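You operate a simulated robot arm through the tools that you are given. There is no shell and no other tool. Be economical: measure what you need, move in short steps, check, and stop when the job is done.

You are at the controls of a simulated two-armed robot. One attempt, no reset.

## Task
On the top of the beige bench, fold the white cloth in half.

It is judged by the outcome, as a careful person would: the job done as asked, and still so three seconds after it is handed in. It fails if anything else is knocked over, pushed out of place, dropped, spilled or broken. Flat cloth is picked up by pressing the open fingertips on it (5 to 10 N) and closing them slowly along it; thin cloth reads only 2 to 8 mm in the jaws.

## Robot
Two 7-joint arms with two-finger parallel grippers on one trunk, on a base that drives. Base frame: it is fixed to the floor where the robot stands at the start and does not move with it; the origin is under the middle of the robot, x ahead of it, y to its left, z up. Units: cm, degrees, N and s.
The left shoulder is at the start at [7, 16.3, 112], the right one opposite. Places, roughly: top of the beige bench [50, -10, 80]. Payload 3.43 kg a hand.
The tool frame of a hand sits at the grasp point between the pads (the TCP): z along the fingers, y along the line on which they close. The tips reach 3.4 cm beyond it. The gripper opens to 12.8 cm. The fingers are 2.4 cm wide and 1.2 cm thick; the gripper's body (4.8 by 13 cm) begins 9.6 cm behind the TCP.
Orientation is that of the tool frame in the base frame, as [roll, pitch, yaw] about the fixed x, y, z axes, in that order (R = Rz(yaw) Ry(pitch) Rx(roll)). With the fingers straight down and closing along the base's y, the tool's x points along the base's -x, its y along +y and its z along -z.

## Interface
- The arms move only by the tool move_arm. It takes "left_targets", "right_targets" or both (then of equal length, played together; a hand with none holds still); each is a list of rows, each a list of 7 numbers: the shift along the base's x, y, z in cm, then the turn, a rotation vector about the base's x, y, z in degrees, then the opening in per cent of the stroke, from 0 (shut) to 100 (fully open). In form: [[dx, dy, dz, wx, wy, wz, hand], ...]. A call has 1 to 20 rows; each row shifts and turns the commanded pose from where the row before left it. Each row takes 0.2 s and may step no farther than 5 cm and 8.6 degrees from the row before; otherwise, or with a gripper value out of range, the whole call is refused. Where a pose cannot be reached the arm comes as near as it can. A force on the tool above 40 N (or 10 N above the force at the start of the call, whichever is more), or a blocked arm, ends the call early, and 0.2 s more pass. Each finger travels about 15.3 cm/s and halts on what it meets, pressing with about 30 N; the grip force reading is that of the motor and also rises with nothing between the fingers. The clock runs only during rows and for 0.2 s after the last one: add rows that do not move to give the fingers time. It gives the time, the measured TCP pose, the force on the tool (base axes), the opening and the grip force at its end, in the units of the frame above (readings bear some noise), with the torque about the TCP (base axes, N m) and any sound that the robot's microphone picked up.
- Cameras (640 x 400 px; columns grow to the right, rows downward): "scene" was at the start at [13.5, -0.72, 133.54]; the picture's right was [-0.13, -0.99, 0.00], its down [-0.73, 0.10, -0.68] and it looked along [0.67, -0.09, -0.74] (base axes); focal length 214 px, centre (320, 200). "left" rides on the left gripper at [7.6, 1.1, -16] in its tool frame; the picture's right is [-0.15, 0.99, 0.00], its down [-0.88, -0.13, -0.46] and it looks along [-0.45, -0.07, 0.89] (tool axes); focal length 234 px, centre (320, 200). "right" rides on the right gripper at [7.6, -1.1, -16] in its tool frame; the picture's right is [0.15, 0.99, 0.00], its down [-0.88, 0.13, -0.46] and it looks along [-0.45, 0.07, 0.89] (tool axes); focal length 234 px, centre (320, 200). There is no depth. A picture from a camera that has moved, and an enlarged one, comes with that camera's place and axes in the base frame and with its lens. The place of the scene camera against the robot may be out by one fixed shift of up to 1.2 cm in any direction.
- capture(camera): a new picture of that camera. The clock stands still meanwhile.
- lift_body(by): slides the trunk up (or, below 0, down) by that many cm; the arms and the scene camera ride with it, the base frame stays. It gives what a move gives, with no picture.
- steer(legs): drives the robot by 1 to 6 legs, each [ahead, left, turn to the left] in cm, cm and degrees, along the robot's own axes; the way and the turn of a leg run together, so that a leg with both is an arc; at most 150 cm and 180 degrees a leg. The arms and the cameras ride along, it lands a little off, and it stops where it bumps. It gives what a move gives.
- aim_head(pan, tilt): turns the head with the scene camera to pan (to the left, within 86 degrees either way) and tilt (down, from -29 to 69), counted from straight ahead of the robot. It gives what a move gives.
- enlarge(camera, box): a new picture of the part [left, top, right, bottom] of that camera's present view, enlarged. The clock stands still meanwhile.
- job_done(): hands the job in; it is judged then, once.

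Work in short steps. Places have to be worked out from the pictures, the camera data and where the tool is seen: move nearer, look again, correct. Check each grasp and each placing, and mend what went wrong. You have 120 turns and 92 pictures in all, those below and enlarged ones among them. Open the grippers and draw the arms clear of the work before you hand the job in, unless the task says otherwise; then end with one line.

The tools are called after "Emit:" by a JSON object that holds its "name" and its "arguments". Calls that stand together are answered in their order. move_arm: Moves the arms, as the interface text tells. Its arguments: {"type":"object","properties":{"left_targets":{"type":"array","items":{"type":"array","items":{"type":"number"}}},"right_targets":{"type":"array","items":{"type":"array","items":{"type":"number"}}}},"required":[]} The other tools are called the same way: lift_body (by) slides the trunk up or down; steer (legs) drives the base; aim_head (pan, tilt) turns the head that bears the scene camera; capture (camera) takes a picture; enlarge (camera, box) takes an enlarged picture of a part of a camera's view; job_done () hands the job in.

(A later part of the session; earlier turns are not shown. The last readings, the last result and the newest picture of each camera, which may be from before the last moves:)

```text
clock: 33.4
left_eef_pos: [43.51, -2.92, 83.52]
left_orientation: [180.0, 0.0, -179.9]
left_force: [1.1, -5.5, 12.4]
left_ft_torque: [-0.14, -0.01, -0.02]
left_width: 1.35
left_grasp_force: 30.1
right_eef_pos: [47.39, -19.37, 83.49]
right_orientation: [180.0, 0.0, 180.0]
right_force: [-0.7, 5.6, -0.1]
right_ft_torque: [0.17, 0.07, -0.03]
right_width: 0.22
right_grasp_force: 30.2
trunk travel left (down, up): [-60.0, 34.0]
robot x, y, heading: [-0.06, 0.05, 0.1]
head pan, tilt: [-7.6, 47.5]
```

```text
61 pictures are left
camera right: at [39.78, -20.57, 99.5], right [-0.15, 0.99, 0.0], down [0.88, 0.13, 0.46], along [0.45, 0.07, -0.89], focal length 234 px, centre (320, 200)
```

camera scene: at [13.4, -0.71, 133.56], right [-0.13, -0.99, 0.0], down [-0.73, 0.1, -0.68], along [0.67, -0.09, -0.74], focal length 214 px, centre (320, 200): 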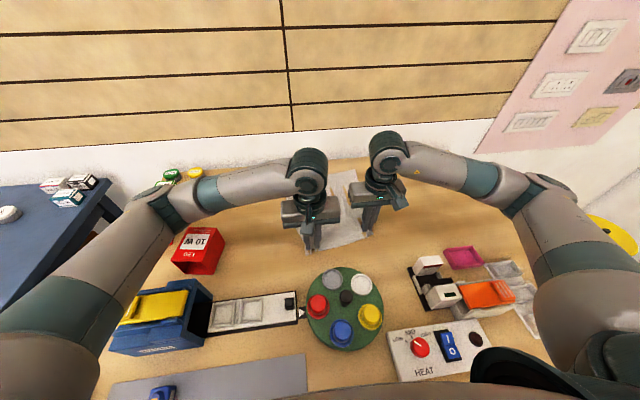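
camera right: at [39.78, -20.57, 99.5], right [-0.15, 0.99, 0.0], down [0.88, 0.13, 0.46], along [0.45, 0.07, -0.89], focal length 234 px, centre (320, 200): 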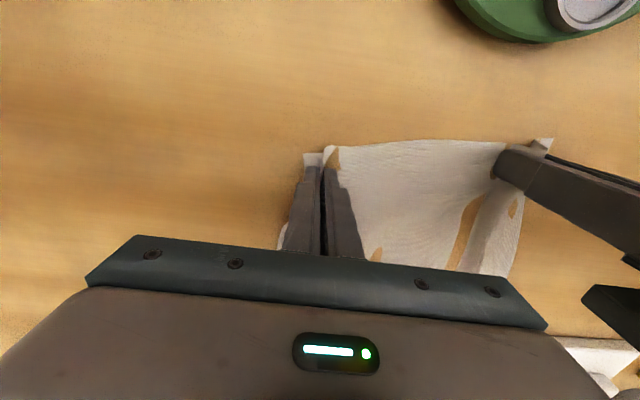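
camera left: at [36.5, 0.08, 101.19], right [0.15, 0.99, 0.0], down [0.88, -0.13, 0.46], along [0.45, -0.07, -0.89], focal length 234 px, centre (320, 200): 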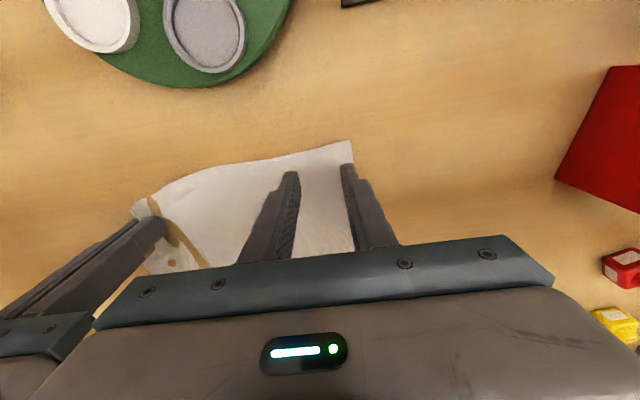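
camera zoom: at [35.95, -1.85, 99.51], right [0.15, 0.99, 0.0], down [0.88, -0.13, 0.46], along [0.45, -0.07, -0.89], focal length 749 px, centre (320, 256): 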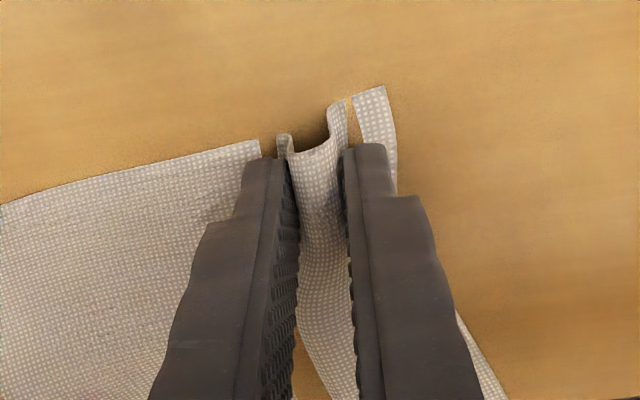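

Both hands now hold cloth (left 1.35 cm of bunched ridge at 30 N, right 2 mm), with the near edge slightly taut between them. I'll bring them a touch together and lift 3 cm to test.

Emit:
{"name": "move_arm", "arguments": {"left_targets": [[0, -0.2, 0.3, 0, 0, 0, 0], [0, -0.1, 0.5, 0, 0, 0, 0], [0.2, 0, 0.7, 0, 0, 0, 0], [0.3, 0, 0.8, 0, 0, 0, 0], [0.4, 0, 0.8, 0, 0, 0, 0], [0, 0, 0, 0, 0, 0, 0]], "right_targets": [[0, 0.2, 0.3, 0, 0, 0, 0], [0, 0.1, 0.5, 0, 0, 0, 0], [0.2, 0, 0.7, 0, 0, 0, 0], [0.3, 0, 0.8, 0, 0, 0, 0], [0.4, 0, 0.8, 0, 0, 0, 0], [0, 0, 0, 0, 0, 0, 0]]}}

Emit:
{"name": "capture", "arguments": {"camera": "left"}}

Emit:
{"name": "capture", "arguments": {"camera": "right"}}

Emit:
{"name": "enlarge", "arguments": {"camera": "scene", "box": [220, 140, 420, 265]}}

```text
clock: 34.8
left_eef_pos: [44.47, -3.39, 86.59]
left_orientation: [-180.0, 0.0, -179.9]
left_force: [0.6, 1.0, -0.3]
left_ft_torque: [-0.02, 0.03, 0.02]
left_width: 1.32
left_grasp_force: 29.7
right_eef_pos: [48.3, -19.07, 86.73]
right_orientation: [-180.0, 0.0, 180.0]
right_force: [0.1, -0.2, 0.4]
right_ft_torque: [0.0, 0.0, -0.03]
right_width: 0.26
right_grasp_force: 30.3
trunk travel left (down, up): [-60.0, 34.0]
robot x, y, heading: [-0.41, -0.1, -0.0]
head pan, tilt: [-7.6, 47.5]
```

```text
60 pictures are left
camera left: at [36.85, -2.27, 102.59], right [0.15, 0.99, 0.0], down [0.88, -0.13, 0.46], along [0.45, -0.07, -0.89], focal length 234 px, centre (320, 200)
```

left: 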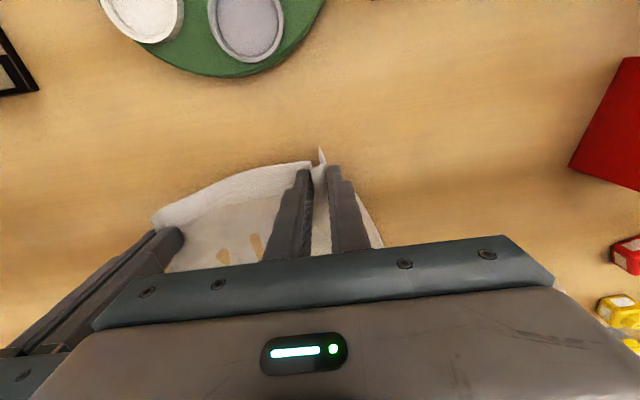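

```text
59 pictures are left
camera right: at [40.77, -20.21, 102.57], right [-0.15, 0.99, 0.0], down [0.88, 0.13, 0.46], along [0.45, 0.07, -0.89], focal length 234 px, centre (320, 200)
```

right: 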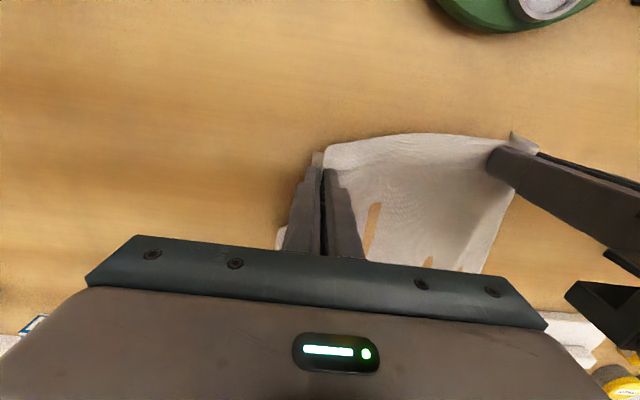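

```text
3.20 times, centred on (320, 202) of scene
camera zoom: at [13.5, -0.73, 133.54], right [-0.13, -0.99, 0.0], down [-0.73, 0.1, -0.68], along [0.67, -0.09, -0.74], focal length 686 px, centre (320, 192)
```

zoom: 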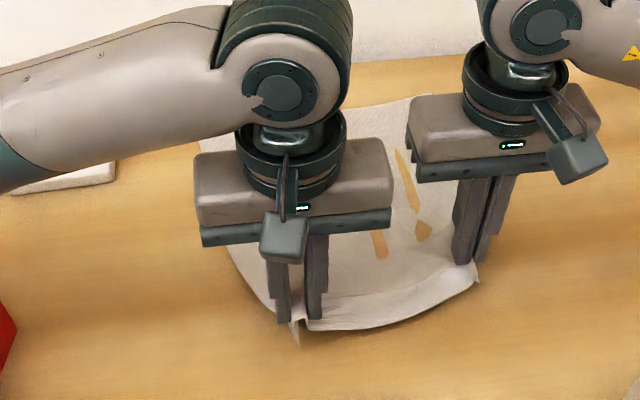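

Both grips hold and the near edge is up. I'll carry both hands in an arc to above the middle of the cloth, easing slightly to the left to straighten it, then look at the far edge.

Emit:
{"name": "move_arm", "arguments": {"left_targets": [[1, 0.24, 1.7, 0, 0, 0, 0], [1, 0.24, 1.7, 0, 0, 0, 0], [1, 0.24, 1.7, 0, 0, 0, 0], [1, 0.24, 1.7, 0, 0, 0, 0], [1, 0.24, 1.7, 0, 0, 0, 0], [1.9, 0.24, 0.8, 0, 0, 0, 0], [1.9, 0.24, 0.8, 0, 0, 0, 0], [1.9, 0.24, 0.8, 0, 0, 0, 0], [1.9, 0.24, 0.8, 0, 0, 0, 0], [1.9, 0.24, 0.8, 0, 0, 0, 0], [0, 0, 0, 0, 0, 0, 0]], "right_targets": [[0.8, 0.15, 1.7, 0, 0, 0, 0], [0.8, 0.15, 1.7, 0, 0, 0, 0], [0.8, 0.15, 1.7, 0, 0, 0, 0], [0.8, 0.15, 1.7, 0, 0, 0, 0], [0.8, 0.15, 1.7, 0, 0, 0, 0], [1.6, 0.15, 0.8, 0, 0, 0, 0], [1.6, 0.15, 0.8, 0, 0, 0, 0], [1.6, 0.15, 0.8, 0, 0, 0, 0], [1.6, 0.15, 0.8, 0, 0, 0, 0], [1.6, 0.15, 0.8, 0, 0, 0, 0], [0, 0, 0, 0, 0, 0, 0]]}}

Emit:
{"name": "capture", "arguments": {"camera": "left"}}

Emit:
{"name": "capture", "arguments": {"camera": "right"}}

Emit:
{"name": "enlarge", "arguments": {"camera": "scene", "box": [200, 100, 440, 250]}}

```text
clock: 37.2
left_eef_pos: [58.73, -0.89, 98.95]
left_orientation: [-180.0, 0.0, 180.0]
left_force: [-0.2, -5.6, 1.0]
left_ft_torque: [-0.19, 0.01, -0.04]
left_width: 1.35
left_grasp_force: 30.1
right_eef_pos: [60.22, -17.53, 99.31]
right_orientation: [-180.0, 0.0, -179.9]
right_force: [0.3, 5.2, -0.1]
right_ft_torque: [0.24, -0.01, 0.02]
right_width: 0.21
right_grasp_force: 30.2
trunk travel left (down, up): [-60.0, 34.0]
robot x, y, heading: [-0.01, -0.03, -0.0]
head pan, tilt: [-7.6, 47.5]
```

```text
57 pictures are left
camera left: at [51.26, 0.25, 114.99], right [0.15, 0.99, 0.0], down [0.88, -0.13, 0.46], along [0.45, -0.07, -0.89], focal length 234 px, centre (320, 200)
```

left: 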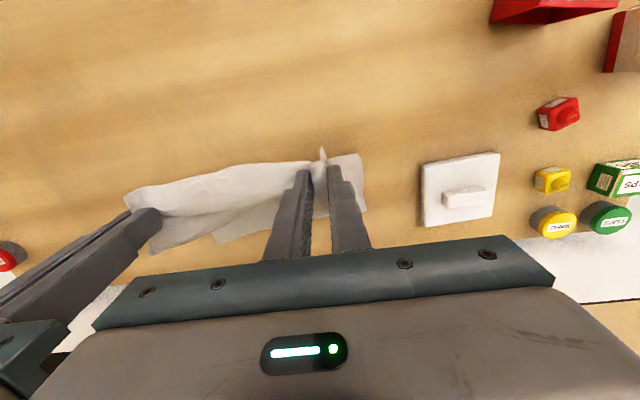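

```text
56 pictures are left
camera right: at [52.76, -18.71, 115.19], right [-0.15, 0.99, 0.0], down [0.88, 0.13, 0.46], along [0.45, 0.07, -0.89], focal length 234 px, centre (320, 200)
```

right: 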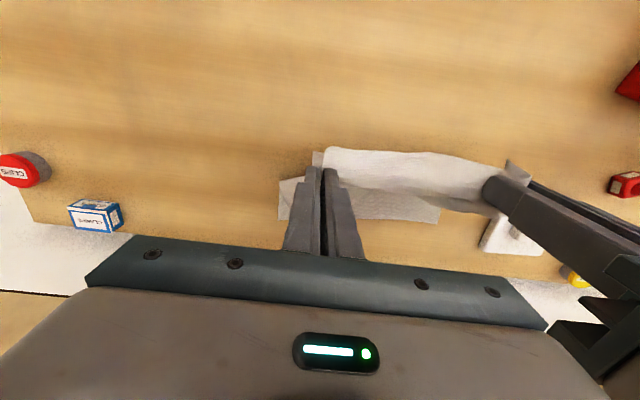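

```text
2.67 times, centred on (320, 175) of scene
camera zoom: at [13.49, -0.73, 133.55], right [-0.13, -0.99, 0.0], down [-0.73, 0.1, -0.68], along [0.67, -0.09, -0.74], focal length 572 px, centre (320, 267)
```

zoom: 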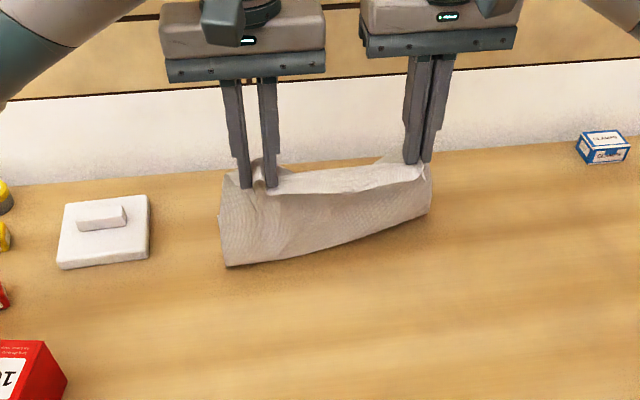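

The far edge now runs from about (71.7, 5.3) to (75.2, -22.7), and there is slack in the hanging part. I'll bring the hands back and down a bit so the bottom layer lies out toward the robot, and relax the sideways tension.

Emit:
{"name": "move_arm", "arguments": {"left_targets": [[-1, 0.05, -0.5, 0, 0, 0, 0], [-1.2, 0.05, -0.7, 0, 0, 0, 0], [-1.3, 0.05, -0.8, 0, 0, 0, 0], [-1.3, 0.05, -0.8, 0, 0, 0, 0], [-1.2, 0, -0.7, 0, 0, 0, 0], [0, 0, 0, 0, 0, 0, 0]], "right_targets": [[-1, 0.2, -0.5, 0, 0, 0, 0], [-1, 0.2, -0.7, 0, 0, 0, 0], [-1, 0.2, -0.8, 0, 0, 0, 0], [-1, 0.2, -0.8, 0, 0, 0, 0], [-1, 0, -0.7, 0, 0, 0, 0], [0, 0, 0, 0, 0, 0, 0]]}}

Emit:
{"name": "enlarge", "arguments": {"camera": "scene", "box": [200, 100, 440, 250]}}

Emit:
{"name": "capture", "arguments": {"camera": "left"}}

```text
clock: 38.6
left_eef_pos: [53.09, -0.74, 95.53]
left_orientation: [-180.0, -0.1, -179.9]
left_force: [0.8, -0.4, -0.7]
left_ft_torque: [-0.04, 0.04, 0.0]
left_width: 1.31
left_grasp_force: 30.4
right_eef_pos: [55.22, -17.02, 95.68]
right_orientation: [-180.0, -0.1, -180.0]
right_force: [0.0, 1.0, 0.0]
right_ft_torque: [0.03, 0.05, -0.02]
right_width: 0.23
right_grasp_force: 30.1
trunk travel left (down, up): [-60.0, 34.0]
robot x, y, heading: [0.31, 0.38, 0.2]
head pan, tilt: [-7.6, 47.5]
```

```text
2.67 times, centred on (320, 175) of scene
camera zoom: at [13.52, -0.71, 133.54], right [-0.13, -0.99, 0.0], down [-0.73, 0.1, -0.68], along [0.67, -0.09, -0.74], focal length 572 px, centre (320, 267)
```

zoom: 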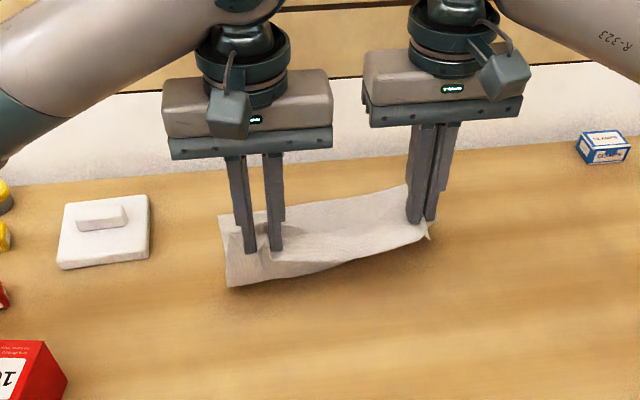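

```text
53 pictures are left
camera left: at [45.5, 0.44, 111.58], right [0.15, 0.99, 0.0], down [0.88, -0.13, 0.45], along [0.45, -0.07, -0.89], focal length 234 px, centre (320, 200)
```

left: 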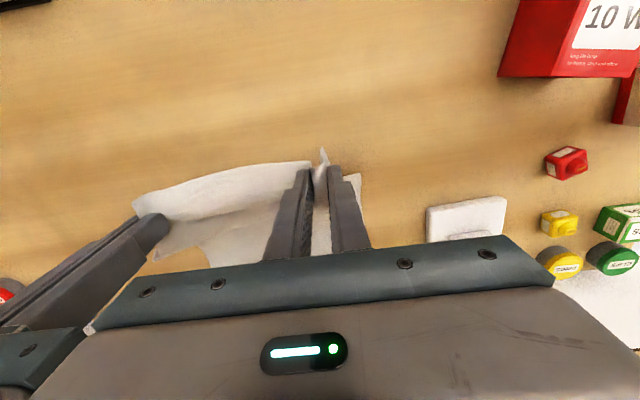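

The contact line moved back to about x=60 on the left. A bit further back and down gets it close to the mid-line.

Emit:
{"name": "move_arm", "arguments": {"left_targets": [[-0.8, 0, -1, 0, 0, 0, 0], [-0.8, 0, -1, 0, 0, 0, 0], [-0.6, 0, -1, 0, 0, 0, 0], [0, 0, 0, 0, 0, 0, 0]], "right_targets": [[-0.8, 0, -1, 0, 0, 0, 0], [-0.8, 0, -1, 0, 0, 0, 0], [-0.6, 0, -1, 0, 0, 0, 0], [0, 0, 0, 0, 0, 0, 0]]}}

Emit:
{"name": "enlarge", "arguments": {"camera": "scene", "box": [200, 100, 440, 250]}}

```text
clock: 39.6
left_eef_pos: [50.85, -0.63, 92.67]
left_orientation: [-179.9, 0.0, -179.9]
left_force: [0.0, -2.3, 0.1]
left_ft_torque: [-0.02, 0.02, 0.04]
left_width: 1.34
left_grasp_force: 29.6
right_eef_pos: [53.14, -17.0, 92.45]
right_orientation: [-179.9, 0.0, -179.9]
right_force: [0.4, 0.5, 0.4]
right_ft_torque: [0.04, 0.04, 0.0]
right_width: 0.22
right_grasp_force: 30.6
trunk travel left (down, up): [-60.0, 34.0]
robot x, y, heading: [-0.0, 0.15, 0.0]
head pan, tilt: [-7.6, 47.5]
```

```text
2.67 times, centred on (320, 175) of scene
camera zoom: at [13.5, -0.71, 133.55], right [-0.13, -0.99, 0.0], down [-0.73, 0.1, -0.68], along [0.67, -0.09, -0.74], focal length 572 px, centre (320, 267)
```

zoom: 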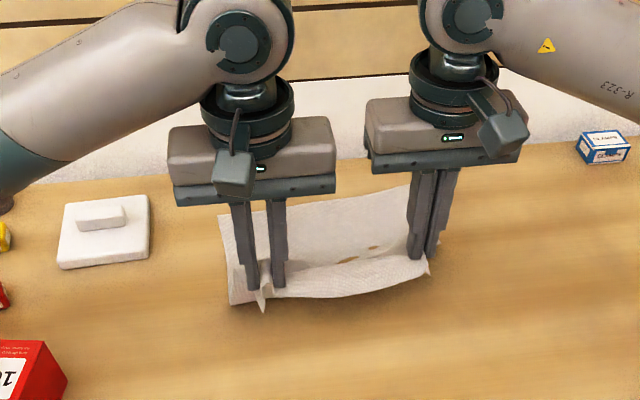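

The bottom layer now lies back to x≈57 with the far edge at about 73–76, which is a good mid-line. Now sweep both hands over it and down to the far edge.

Emit:
{"name": "move_arm", "arguments": {"left_targets": [[0.8, 0, 0.9, 0, 0, 0, 0], [0.85, 0, 0.9, 0, 0, 0, 0], [1.25, 0, 0.75, 0, 0, 0, 0], [1.25, 0, 0.75, 0, 0, 0, 0], [1.5, 0, 0.35, 0, 0, 0, 0], [1.5, 0, 0.35, 0, 0, 0, 0], [2, 0, -0.35, 0, 0, 0, 0], [2, 0, -0.35, 0, 0, 0, 0], [2, 0, -1.5, 0, 0, 0, 0], [2, 0, -1.5, 0, 0, 0, 0], [1.5, 0, -2.25, 0, 0, 0, 0], [1.5, 0, -2.25, 0, 0, 0, 0], [0.8, 0, -1.5, 0, 0, 0, 0], [0.7, 0, -1.5, 0, 0, 0, 0], [0, 0, -0.6, 0, 0, 0, 0], [0, 0, 0, 0, 0, 0, 0]], "right_targets": [[0.8, 0, 0.9, 0, 0, 0, 0], [0.85, 0, 0.9, 0, 0, 0, 0], [1.25, 0, 0.75, 0, 0, 0, 0], [1.25, 0, 0.75, 0, 0, 0, 0], [1.5, 0, 0.35, 0, 0, 0, 0], [1.5, 0, 0.35, 0, 0, 0, 0], [2, 0, -0.35, 0, 0, 0, 0], [2, 0, -0.35, 0, 0, 0, 0], [2, 0, -1.5, 0, 0, 0, 0], [2, 0, -1.5, 0, 0, 0, 0], [1.5, 0, -2.25, 0, 0, 0, 0], [1.5, 0, -2.25, 0, 0, 0, 0], [0.8, 0, -1.5, 0, 0, 0, 0], [0.7, 0, -1.5, 0, 0, 0, 0], [0, 0, -0.6, 0, 0, 0, 0], [0, 0, 0, 0, 0, 0, 0]]}}

Emit:
{"name": "enlarge", "arguments": {"camera": "scene", "box": [200, 100, 440, 250]}}

Emit:
{"name": "capture", "arguments": {"camera": "left"}}

Emit:
{"name": "capture", "arguments": {"camera": "right"}}

```text
clock: 43.0
left_eef_pos: [70.58, -0.94, 84.75]
left_orientation: [-179.9, 0.0, -179.8]
left_force: [1.3, -0.8, 0.1]
left_ft_torque: [-0.05, 0.02, 0.02]
left_width: 1.32
left_grasp_force: 29.9
right_eef_pos: [72.87, -17.03, 84.99]
right_orientation: [179.9, -0.1, 180.0]
right_force: [0.6, 0.1, 0.3]
right_ft_torque: [0.0, 0.02, 0.01]
right_width: 0.23
right_grasp_force: 30.1
trunk travel left (down, up): [-60.0, 34.0]
robot x, y, heading: [-0.05, 0.0, -0.1]
head pan, tilt: [-7.6, 47.5]
```

```text
2.67 times, centred on (320, 175) of scene
camera zoom: at [13.51, -0.72, 133.54], right [-0.13, -0.99, 0.0], down [-0.73, 0.1, -0.68], along [0.67, -0.09, -0.74], focal length 572 px, centre (320, 267)
```

zoom: 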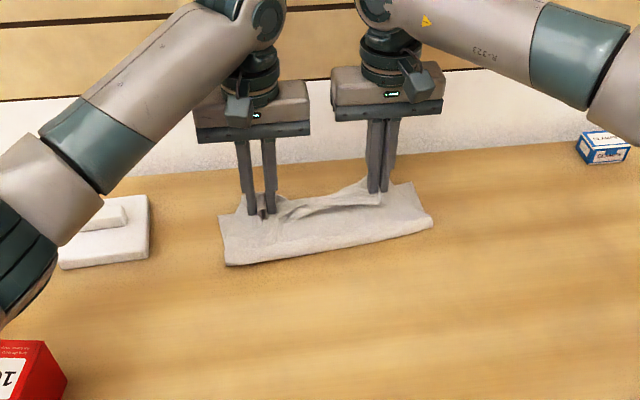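

```text
50 pictures are left
camera left: at [63.06, 0.28, 100.74], right [0.15, 0.99, 0.0], down [0.88, -0.13, 0.46], along [0.45, -0.07, -0.89], focal length 234 px, centre (320, 200)
```

left: 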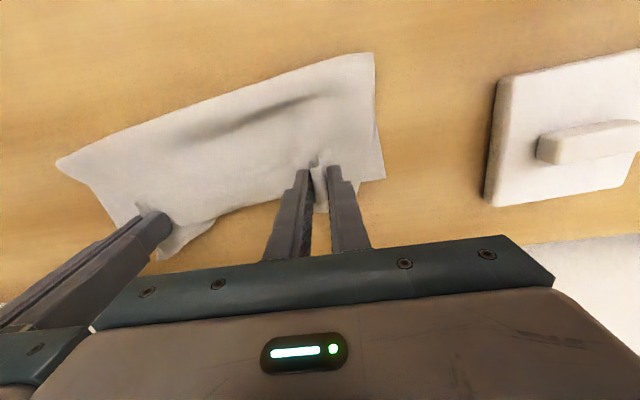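

```text
49 pictures are left
camera right: at [65.28, -18.11, 100.81], right [-0.15, 0.99, 0.0], down [0.88, 0.13, 0.46], along [0.45, 0.07, -0.89], focal length 234 px, centre (320, 200)
```

right: 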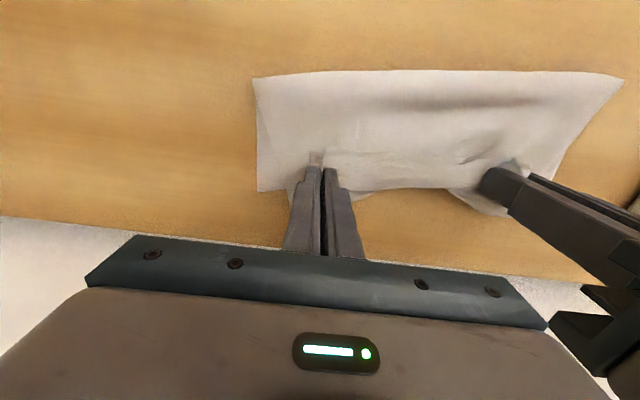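

The edges meet, but the fold line is only ~10 cm from the far edge (x≈62–66), so the bottom layer got dragged and hides a buckle. I'll unfold back toward the robot while still holding, flatten the bottom layer, then redo the fold with a lower, slower arc.

Emit:
{"name": "move_arm", "arguments": {"left_targets": [[-1, 0, 2, 0, 0, 0, 0], [-1.5, 0, 2.5, 0, 0, 0, 0], [-2, 0, 2, 0, 0, 0, 0], [-2, 0, 1.5, 0, 0, 0, 0], [-2.5, 0, 1, 0, 0, 0, 0], [-2.5, 0, 0, 0, 0, 0, 0], [-2.5, 0, -0.5, 0, 0, 0, 0], [-2.5, 0, -1.5, 0, 0, 0, 0], [-2.5, 0, -2, 0, 0, 0, 0], [-2.5, 0, -2.5, 0, 0, 0, 0], [-2, 0, -2.3, 0, 0, 0, 0], [0, 0, 0, 0, 0, 0, 0]], "right_targets": [[-1, 0, 2, 0, 0, 0, 0], [-1.5, 0, 2.5, 0, 0, 0, 0], [-2, 0, 2, 0, 0, 0, 0], [-2, 0, 1.5, 0, 0, 0, 0], [-2.5, 0, 1, 0, 0, 0, 0], [-2.5, 0, 0, 0, 0, 0, 0], [-2.5, 0, -0.5, 0, 0, 0, 0], [-2.5, 0, -1.5, 0, 0, 0, 0], [-2.5, 0, -2, 0, 0, 0, 0], [-2.5, 0, -2.5, 0, 0, 0, 0], [-2, 0, -2.3, 0, 0, 0, 0], [0, 0, 0, 0, 0, 0, 0]]}}

Emit:
{"name": "enlarge", "arguments": {"camera": "scene", "box": [200, 130, 440, 280]}}

```text
clock: 45.6
left_eef_pos: [46.84, -0.77, 85.05]
left_orientation: [-179.9, 0.0, -179.9]
left_force: [0.0, -1.9, -0.3]
left_ft_torque: [-0.09, -0.01, 0.01]
left_width: 1.31
left_grasp_force: 30.2
right_eef_pos: [49.06, -17.2, 85.14]
right_orientation: [-179.9, 0.0, 180.0]
right_force: [-0.1, 2.7, -0.4]
right_ft_torque: [0.08, -0.01, -0.02]
right_width: 0.2
right_grasp_force: 29.8
trunk travel left (down, up): [-60.0, 34.0]
robot x, y, heading: [0.06, -0.08, -0.2]
head pan, tilt: [-7.6, 47.5]
```

```text
2.67 times, centred on (320, 205) of scene
camera zoom: at [13.51, -0.69, 133.54], right [-0.13, -0.99, 0.0], down [-0.73, 0.1, -0.68], along [0.67, -0.09, -0.74], focal length 572 px, centre (320, 187)
```

zoom: 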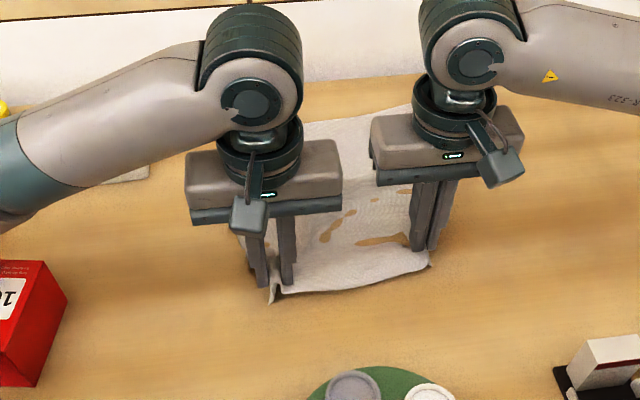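

Nearly flat again with some wrinkles; I'll pull back 3 cm more to draw them out.

Emit:
{"name": "move_arm", "arguments": {"left_targets": [[-0.8, 0, -0.3, 0, 0, 0, 0], [-0.8, 0, 0, 0, 0, 0, 0], [-0.8, 0, 0, 0, 0, 0, 0], [-0.8, 0, 0, 0, 0, 0, 0], [0, 0, 0, 0, 0, 0, 0]], "right_targets": [[-0.8, 0, -0.3, 0, 0, 0, 0], [-0.8, 0, 0, 0, 0, 0, 0], [-0.8, 0, 0, 0, 0, 0, 0], [-0.8, 0, 0, 0, 0, 0, 0], [0, 0, 0, 0, 0, 0, 0]]}}

Emit:
{"name": "enlarge", "arguments": {"camera": "scene", "box": [200, 130, 440, 280]}}

Emit:
{"name": "capture", "arguments": {"camera": "right"}}

```text
clock: 46.8
left_eef_pos: [43.6, -0.64, 84.65]
left_orientation: [180.0, -0.1, -179.9]
left_force: [0.2, 0.5, -0.8]
left_ft_torque: [-0.02, -0.04, 0.01]
left_width: 1.35
left_grasp_force: 29.7
right_eef_pos: [46.28, -16.91, 84.73]
right_orientation: [-180.0, 0.0, 180.0]
right_force: [-0.2, -0.2, 0.5]
right_ft_torque: [0.02, -0.01, 0.02]
right_width: 0.21
right_grasp_force: 30.0
trunk travel left (down, up): [-60.0, 34.0]
robot x, y, heading: [-0.46, 0.05, 0.0]
head pan, tilt: [-7.6, 47.5]
```

```text
2.67 times, centred on (320, 205) of scene
camera zoom: at [13.51, -0.71, 133.54], right [-0.13, -0.99, 0.0], down [-0.73, 0.1, -0.68], along [0.67, -0.09, -0.74], focal length 572 px, centre (320, 187)
```

zoom: 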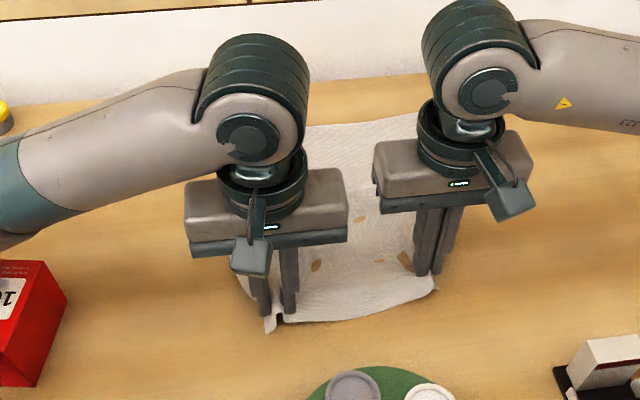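

```text
46 pictures are left
camera right: at [38.63, -18.06, 100.69], right [-0.15, 0.99, 0.0], down [0.88, 0.13, 0.46], along [0.45, 0.07, -0.89], focal length 234 px, centre (320, 200)
```

right: 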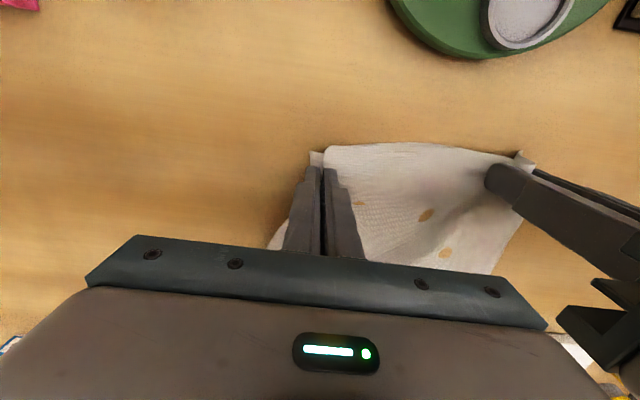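

The cloth is spread well now. Refold with a lower arc so the bottom layer isn't dragged.

Emit:
{"name": "move_arm", "arguments": {"left_targets": [[1.4, 0, 1, 0, 0, 0, 0], [1.4, 0, 1, 0, 0, 0, 0], [1.4, 0, 1, 0, 0, 0, 0], [1.4, 0, 1, 0, 0, 0, 0], [1.4, 0, 1, 0, 0, 0, 0], [1.4, 0, 0.8, 0, 0, 0, 0], [1.4, 0, 0.6, 0, 0, 0, 0], [1.4, 0, 0.4, 0, 0, 0, 0], [1.4, 0, 0.2, 0, 0, 0, 0], [1.4, 0, 0, 0, 0, 0, 0], [0, 0, 0, 0, 0, 0, 0]], "right_targets": [[1.4, 0, 1, 0, 0, 0, 0], [1.4, 0, 1, 0, 0, 0, 0], [1.4, 0, 1, 0, 0, 0, 0], [1.4, 0, 1, 0, 0, 0, 0], [1.4, 0, 1, 0, 0, 0, 0], [1.4, 0, 0.8, 0, 0, 0, 0], [1.4, 0, 0.6, 0, 0, 0, 0], [1.4, 0, 0.4, 0, 0, 0, 0], [1.4, 0, 0.2, 0, 0, 0, 0], [1.4, 0, 0, 0, 0, 0, 0], [0, 0, 0, 0, 0, 0, 0]]}}

Emit:
{"name": "enlarge", "arguments": {"camera": "scene", "box": [200, 115, 440, 265]}}

Emit:
{"name": "capture", "arguments": {"camera": "left"}}

```text
clock: 49.2
left_eef_pos: [57.75, -0.97, 91.72]
left_orientation: [180.0, 0.0, -180.0]
left_force: [-1.2, -0.3, -0.1]
left_ft_torque: [-0.02, -0.01, 0.01]
left_width: 1.32
left_grasp_force: 30.0
right_eef_pos: [60.04, -16.94, 91.68]
right_orientation: [-180.0, 0.0, -179.9]
right_force: [-0.6, -0.1, 0.2]
right_ft_torque: [-0.03, 0.0, -0.01]
right_width: 0.2
right_grasp_force: 30.0
trunk travel left (down, up): [-60.0, 34.0]
robot x, y, heading: [0.1, 0.06, -0.0]
head pan, tilt: [-7.6, 47.5]
```

```text
2.67 times, centred on (320, 190) of scene
camera zoom: at [13.46, -0.72, 133.55], right [-0.13, -0.99, 0.0], down [-0.73, 0.1, -0.68], along [0.67, -0.09, -0.74], focal length 572 px, centre (320, 227)
```

zoom: 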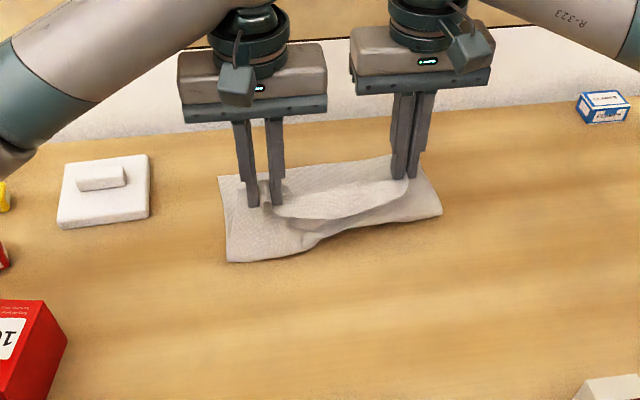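

```text
44 pictures are left
camera left: at [50.14, 0.2, 107.69], right [0.15, 0.99, 0.0], down [0.88, -0.13, 0.46], along [0.45, -0.07, -0.89], focal length 234 px, centre (320, 200)
```

left: 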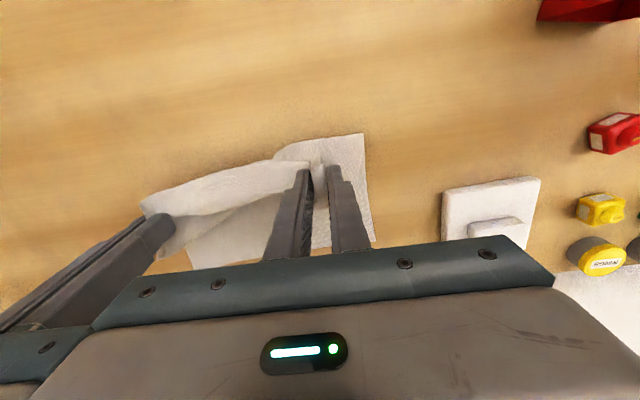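

Much better: the bottom layer stays put (fold near x≈57.7 left, ≈62 right; far edge ≈73–75). Continue forward and down.

Emit:
{"name": "move_arm", "arguments": {"left_targets": [[1.28, 0, -0.2, 0, 0, 0, 0], [1.28, 0, -0.4, 0, 0, 0, 0], [1.28, 0, -0.5, 0, 0, 0, 0], [1.28, 0, -0.7, 0, 0, 0, 0], [1.28, 0, -0.8, 0, 0, 0, 0], [1.28, 0, -0.9, 0, 0, 0, 0], [1.28, 0, -0.9, 0, 0, 0, 0], [1.28, 0, -0.9, 0, 0, 0, 0], [1.28, 0, -0.9, 0, 0, 0, 0], [1.28, 0, -0.9, 0, 0, 0, 0], [0, 0, 0, 0, 0, 0, 0]], "right_targets": [[1.28, 0, -0.2, 0, 0, 0, 0], [1.28, 0, -0.4, 0, 0, 0, 0], [1.28, 0, -0.5, 0, 0, 0, 0], [1.28, 0, -0.7, 0, 0, 0, 0], [1.28, 0, -0.8, 0, 0, 0, 0], [1.28, 0, -0.9, 0, 0, 0, 0], [1.28, 0, -0.9, 0, 0, 0, 0], [1.28, 0, -0.9, 0, 0, 0, 0], [1.28, 0, -0.9, 0, 0, 0, 0], [1.28, 0, -0.9, 0, 0, 0, 0], [0, 0, 0, 0, 0, 0, 0]]}}

Emit:
{"name": "enlarge", "arguments": {"camera": "scene", "box": [200, 115, 440, 265]}}

Emit:
{"name": "capture", "arguments": {"camera": "left"}}

Emit:
{"name": "capture", "arguments": {"camera": "right"}}

```text
clock: 51.6
left_eef_pos: [70.46, -0.95, 84.47]
left_orientation: [179.9, 0.0, -180.0]
left_force: [-0.7, -2.2, -0.1]
left_ft_torque: [-0.07, 0.02, 0.0]
left_width: 1.34
left_grasp_force: 29.9
right_eef_pos: [72.82, -16.96, 84.66]
right_orientation: [-180.0, 0.0, 179.9]
right_force: [-0.4, 1.3, 0.1]
right_ft_torque: [0.09, -0.01, 0.01]
right_width: 0.2
right_grasp_force: 30.3
trunk travel left (down, up): [-60.0, 34.0]
robot x, y, heading: [-0.3, 0.05, 0.0]
head pan, tilt: [-7.6, 47.5]
```

```text
2.67 times, centred on (320, 190) of scene
camera zoom: at [13.44, -0.71, 133.55], right [-0.13, -0.99, 0.0], down [-0.73, 0.1, -0.68], along [0.67, -0.09, -0.74], focal length 572 px, centre (320, 227)
```

zoom: 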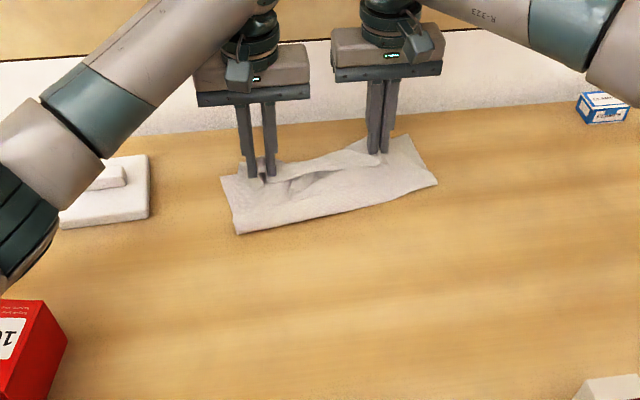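

```text
42 pictures are left
camera left: at [62.89, 0.32, 100.4], right [0.15, 0.99, 0.0], down [0.88, -0.13, 0.46], along [0.45, -0.07, -0.89], focal length 234 px, centre (320, 200)
```

left: 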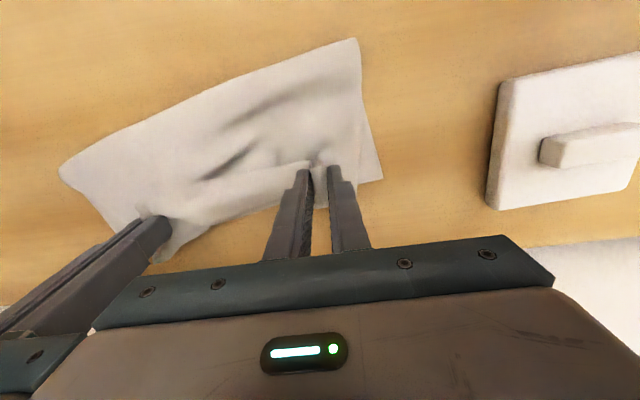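

```text
41 pictures are left
camera right: at [65.35, -18.13, 100.6], right [-0.15, 0.99, 0.0], down [0.88, 0.13, 0.46], along [0.45, 0.07, -0.89], focal length 234 px, centre (320, 200)
```

right: 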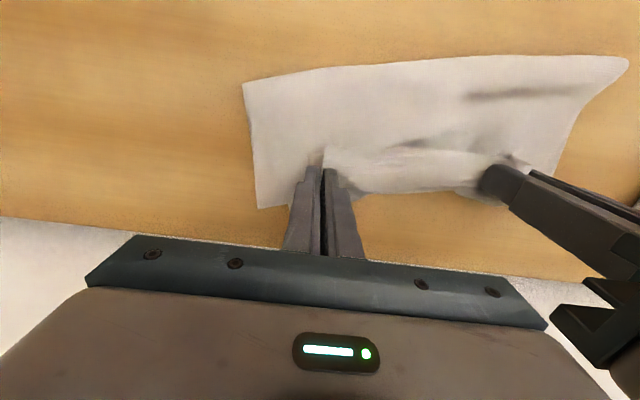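

Edges meet again; fold depth is ~11.5 cm with some wrinkles. I'll lower slightly, release, raise clear and look before smoothing.

Emit:
{"name": "move_arm", "arguments": {"left_targets": [[0.3, 0.1, -0.4, 0, 0, 0, 0], [0, 0, 0, 0, 0, 0, 8], [0, 0, 0, 0, 0, 0, 16], [0, 0, 0, 0, 0, 0, 24], [0, 0, 0, 0, 0, 0, 30], [0, 0, 0, 0, 0, 0, 30], [0, 0, 1, 0, 0, 0, 30], [0, 0, 2, 0, 0, 0, 30], [0, 0, 3, 0, 0, 0, 30], [-1, 4, 3, 0, 0, 0, 30], [-4, 3, 2, 0, 0, 0, 30], [-4, 3, 1, 0, 0, 0, 30], [-4, 3, 0, 0, 0, 0, 20]], "right_targets": [[0, 0, -0.5, 0, 0, 0, 0], [0, 0, 0, 0, 0, 0, 8], [0, 0, 0, 0, 0, 0, 16], [0, 0, 0, 0, 0, 0, 20], [0, 0, 0, 0, 0, 0, 20], [0, 0, 0, 0, 0, 0, 20], [0, 0, 1, 0, 0, 0, 20], [0, 0, 2, 0, 0, 0, 20], [0, 0, 3, 0, 0, 0, 20], [-1, -4, 3, 0, 0, 0, 20], [-4, -3, 2, 0, 0, 0, 20], [-4, -3, 1, 0, 0, 0, 20], [-4, -3, 0, 0, 0, 0, 20]]}}

Emit:
{"name": "enlarge", "arguments": {"camera": "scene", "box": [220, 125, 420, 250]}}

Emit:
{"name": "capture", "arguments": {"camera": "left"}}

Emit:
{"name": "capture", "arguments": {"camera": "right"}}

```text
refused: row 10 steps farther than a row can; nothing moved
```

```text
3.20 times, centred on (320, 188) of scene
camera zoom: at [13.44, -0.71, 133.55], right [-0.13, -0.99, 0.0], down [-0.73, 0.1, -0.68], along [0.67, -0.09, -0.74], focal length 686 px, centre (320, 240)
```

zoom: 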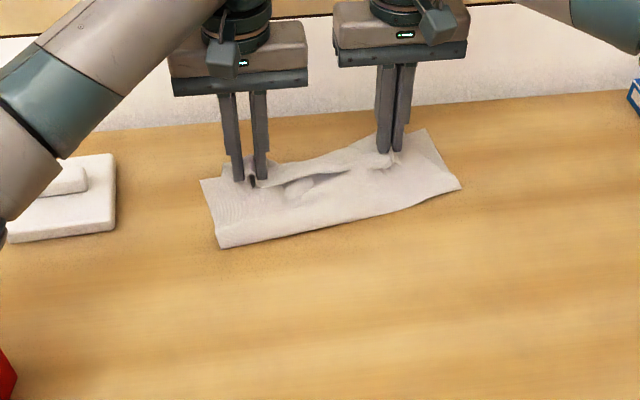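

```text
39 pictures are left
camera left: at [62.89, 0.32, 100.4], right [0.15, 0.99, 0.0], down [0.88, -0.13, 0.46], along [0.45, -0.07, -0.89], focal length 234 px, centre (320, 200)
```

left: 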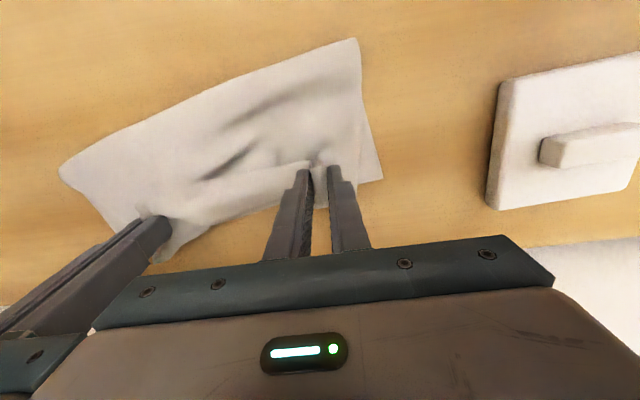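

```text
38 pictures are left
camera right: at [65.35, -18.13, 100.6], right [-0.15, 0.99, 0.0], down [0.88, 0.13, 0.46], along [0.45, 0.07, -0.89], focal length 234 px, centre (320, 200)
```

right: 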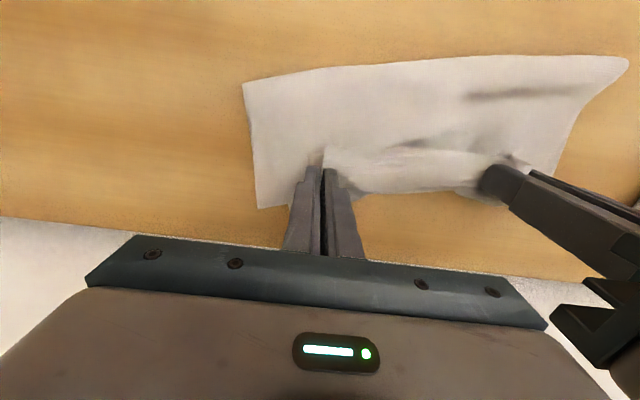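

A row was too long so nothing moved. Resend with shorter steps.

Emit:
{"name": "move_arm", "arguments": {"left_targets": [[0.3, 0.1, -0.4, 0, 0, 0, 0], [0, 0, 0, 0, 0, 0, 8], [0, 0, 0, 0, 0, 0, 16], [0, 0, 0, 0, 0, 0, 24], [0, 0, 0, 0, 0, 0, 30], [0, 0, 0, 0, 0, 0, 30], [0, 0, 1, 0, 0, 0, 30], [0, 0, 2, 0, 0, 0, 30], [0, 0, 3, 0, 0, 0, 30], [0, 0, 4, 0, 0, 0, 30], [-3, 3, 1, 0, 0, 0, 30], [-3, 3, 0, 0, 0, 0, 30], [-3, 3, 0, 0, 0, 0, 20], [-3, 3, 0, 0, 0, 0, 10]], "right_targets": [[0, 0, -0.5, 0, 0, 0, 0], [0, 0, 0, 0, 0, 0, 8], [0, 0, 0, 0, 0, 0, 16], [0, 0, 0, 0, 0, 0, 20], [0, 0, 0, 0, 0, 0, 20], [0, 0, 0, 0, 0, 0, 20], [0, 0, 1, 0, 0, 0, 20], [0, 0, 2, 0, 0, 0, 20], [0, 0, 3, 0, 0, 0, 20], [0, 0, 4, 0, 0, 0, 20], [-3, -3, 1, 0, 0, 0, 20], [-3, -3, 0, 0, 0, 0, 20], [-3, -3, 0, 0, 0, 0, 20], [-3, -3, 0, 0, 0, 0, 10]]}}

Emit:
{"name": "enlarge", "arguments": {"camera": "scene", "box": [220, 125, 420, 250]}}

```text
clock: 54.6
left_eef_pos: [58.92, 11.66, 95.3]
left_orientation: [180.0, 0.0, -180.0]
left_force: [-0.5, 0.2, 0.0]
left_ft_torque: [-0.02, -0.01, -0.01]
left_width: 1.26
left_grasp_force: 0.0
right_eef_pos: [60.77, -28.76, 95.36]
right_orientation: [180.0, 0.2, 180.0]
right_force: [0.1, 0.3, 0.4]
right_ft_torque: [0.0, 0.01, 0.0]
right_width: 1.28
right_grasp_force: 0.2
trunk travel left (down, up): [-60.0, 34.0]
robot x, y, heading: [0.26, -0.45, -0.0]
head pan, tilt: [-7.6, 47.5]
```

```text
3.20 times, centred on (320, 188) of scene
camera zoom: at [13.31, -0.72, 133.57], right [-0.13, -0.99, 0.0], down [-0.73, 0.1, -0.68], along [0.67, -0.09, -0.74], focal length 686 px, centre (320, 240)
```

zoom: 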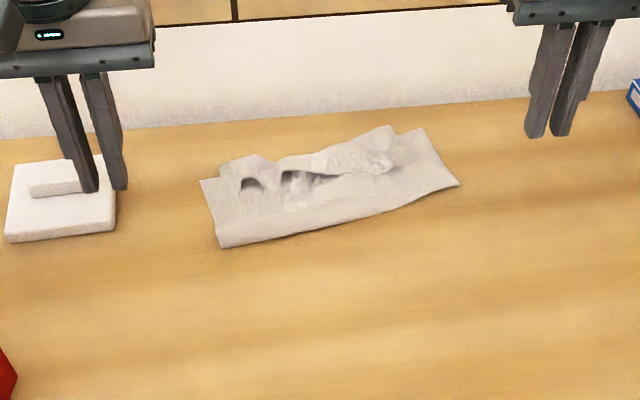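

Released. The top layer carries a bulging ridge, which holds the missing length. I'll bring the left hand's camera over it for a closer look.

Emit:
{"name": "move_arm", "arguments": {"left_targets": [[-1, -4, 1, 0, 0, 0, 10], [-1, -4, 1, 0, 0, 0, 10], [-1, -4, 1, 0, 0, 0, 10], [-1, -4, 1, 0, 0, 0, 10], [0, -3, 1, 0, 0, 0, 10]]}}

Emit:
{"name": "capture", "arguments": {"camera": "left"}}

Emit:
{"name": "capture", "arguments": {"camera": "right"}}

```text
clock: 55.8
left_eef_pos: [54.75, -7.95, 100.17]
left_orientation: [180.0, 0.0, -179.8]
left_force: [-0.4, -0.5, 0.2]
left_ft_torque: [0.0, 0.03, 0.03]
left_width: 1.26
left_grasp_force: 0.0
right_eef_pos: [60.96, -28.91, 95.19]
right_orientation: [-180.0, 0.0, -180.0]
right_force: [0.2, -0.7, -0.3]
right_ft_torque: [0.01, 0.01, -0.01]
right_width: 1.27
right_grasp_force: 0.0
trunk travel left (down, up): [-60.0, 34.0]
robot x, y, heading: [-0.01, -0.29, 0.0]
head pan, tilt: [-7.6, 47.5]
```

```text
36 pictures are left
camera left: at [47.1, -6.77, 116.31], right [0.14, 0.99, 0.0], down [0.88, -0.13, 0.46], along [0.45, -0.07, -0.89], focal length 234 px, centre (320, 200)
```

left: 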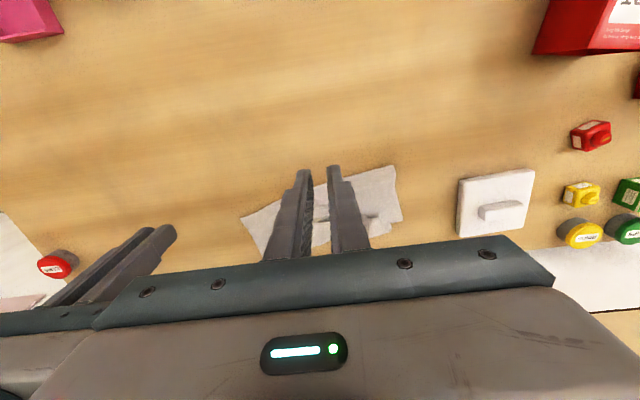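

```text
35 pictures are left
camera right: at [53.45, -30.01, 111.08], right [-0.15, 0.99, 0.0], down [0.88, 0.13, 0.46], along [0.45, 0.07, -0.89], focal length 234 px, centre (320, 200)
```

right: 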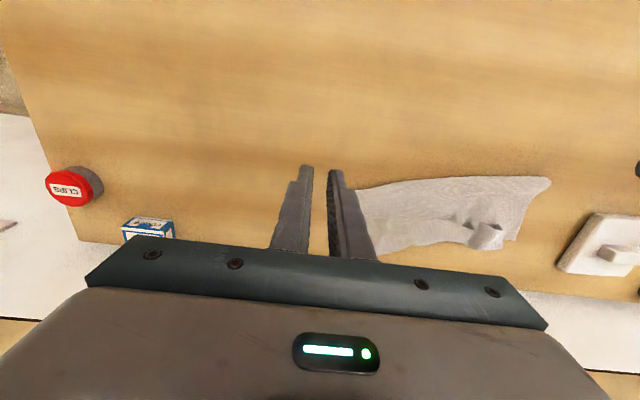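

I'll get a tighter view of the cloth from the scene camera.

Emit:
{"name": "enlarge", "arguments": {"camera": "scene", "box": [275, 155, 371, 215]}}

Emit:
{"name": "enlarge", "arguments": {"camera": "right", "box": [340, 160, 580, 270]}}

```text
6.67 times, centred on (323, 185) of scene
camera zoom: at [13.49, -0.83, 133.54], right [-0.13, -0.99, 0.0], down [-0.73, 0.1, -0.68], along [0.67, -0.09, -0.74], focal length 1430 px, centre (300, 300)
```

zoom: 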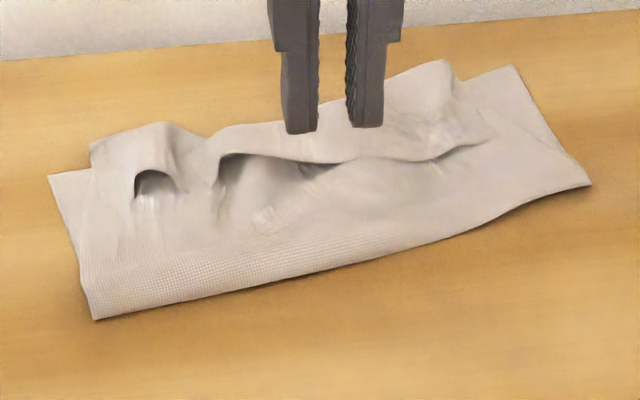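

```text
2.67 times, centred on (460, 215) of right
camera zoom: at [53.45, -30.01, 111.08], right [-0.15, 0.99, 0.0], down [0.88, 0.13, 0.46], along [0.45, 0.07, -0.89], focal length 624 px, centre (-53, 160)
```

zoom: 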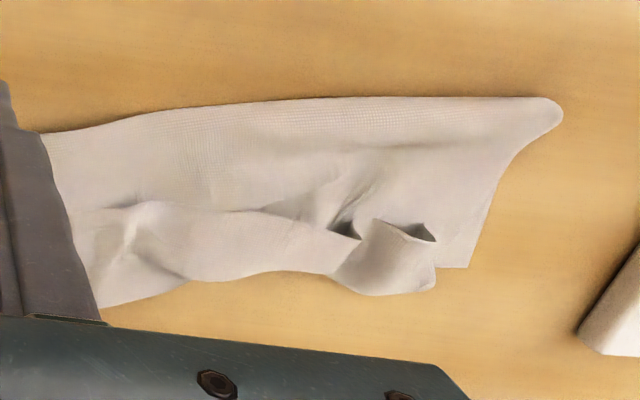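

Now it's clear: the held strip kept its edge pointing toward the robot, so the near edge is curled back in a flap (edge at x≈70.5). I'll re-pinch the flap very close to its edge and lay it properly. First the left hand goes above the arch at about (71, -0.8).

Emit:
{"name": "move_arm", "arguments": {"left_targets": [[3.2, 1.43, 0, 0, 0, 0, 35], [3.2, 1.43, 0, 0, 0, 0, 35], [3.2, 1.43, -1, 0, 0, 0, 35], [3.2, 1.43, -3, 0, 0, 0, 35], [3.2, 1.43, -3, 0, 0, 0, 35], [0, 0, -4, 0, 0, 0, 35], [0, 0, 0, 0, 0, 0, 35]], "right_targets": [[2.2, 2.4, 0, 0, 0, 0, 35], [2.2, 2.4, 0, 0, 0, 0, 35], [2.2, 2.4, 0, 0, 0, 0, 35], [2.2, 2.4, -1, 0, 0, 0, 35], [2.2, 2.4, -2, 0, 0, 0, 35], [0, 0, -3, 0, 0, 0, 35], [0, 0, 0, 0, 0, 0, 35]]}}

Emit:
{"name": "enlarge", "arguments": {"camera": "left", "box": [160, 80, 480, 280]}}

Emit:
{"name": "enlarge", "arguments": {"camera": "right", "box": [160, 80, 480, 280]}}

```text
clock: 57.4
left_eef_pos: [70.72, -0.33, 89.06]
left_orientation: [180.0, 0.0, -180.0]
left_force: [0.0, 0.8, -0.2]
left_ft_torque: [-0.01, 0.0, 0.0]
left_width: 4.47
left_grasp_force: 0.0
right_eef_pos: [71.77, -16.83, 89.21]
right_orientation: [-180.0, -0.1, -180.0]
right_force: [0.0, 0.0, 0.1]
right_ft_torque: [0.0, -0.02, 0.02]
right_width: 4.5
right_grasp_force: 0.1
trunk travel left (down, up): [-60.0, 34.0]
robot x, y, heading: [0.16, 0.12, 0.1]
head pan, tilt: [-7.6, 47.5]
```

```text
2.00 times, centred on (320, 180) of left
camera zoom: at [63.13, 0.8, 105.01], right [0.15, 0.99, 0.0], down [0.88, -0.13, 0.46], along [0.45, -0.07, -0.89], focal length 468 px, centre (320, 240)
```

zoom: 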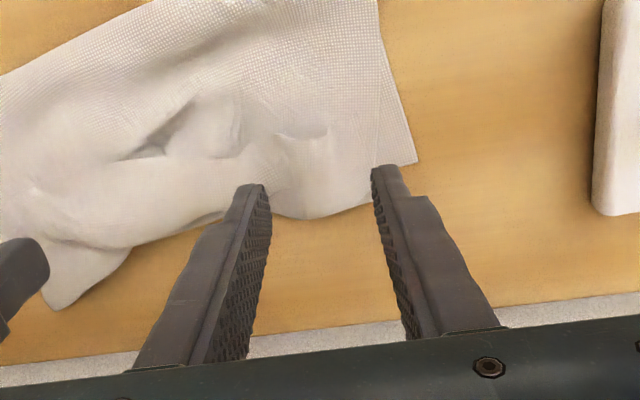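

```text
2.00 times, centred on (320, 180) of right
camera zoom: at [64.22, -18.0, 105.02], right [-0.15, 0.99, 0.0], down [0.88, 0.13, 0.46], along [0.45, 0.07, -0.89], focal length 468 px, centre (320, 240)
```

zoom: 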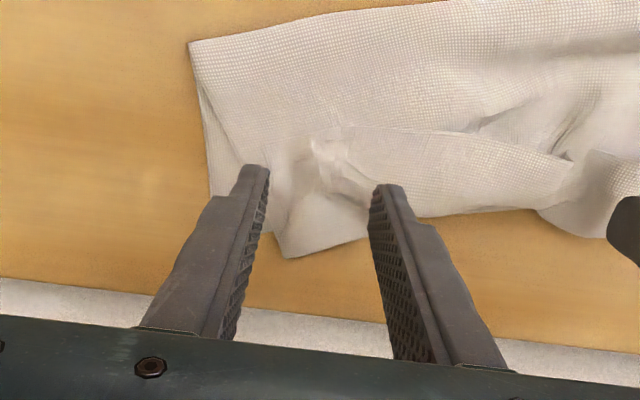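

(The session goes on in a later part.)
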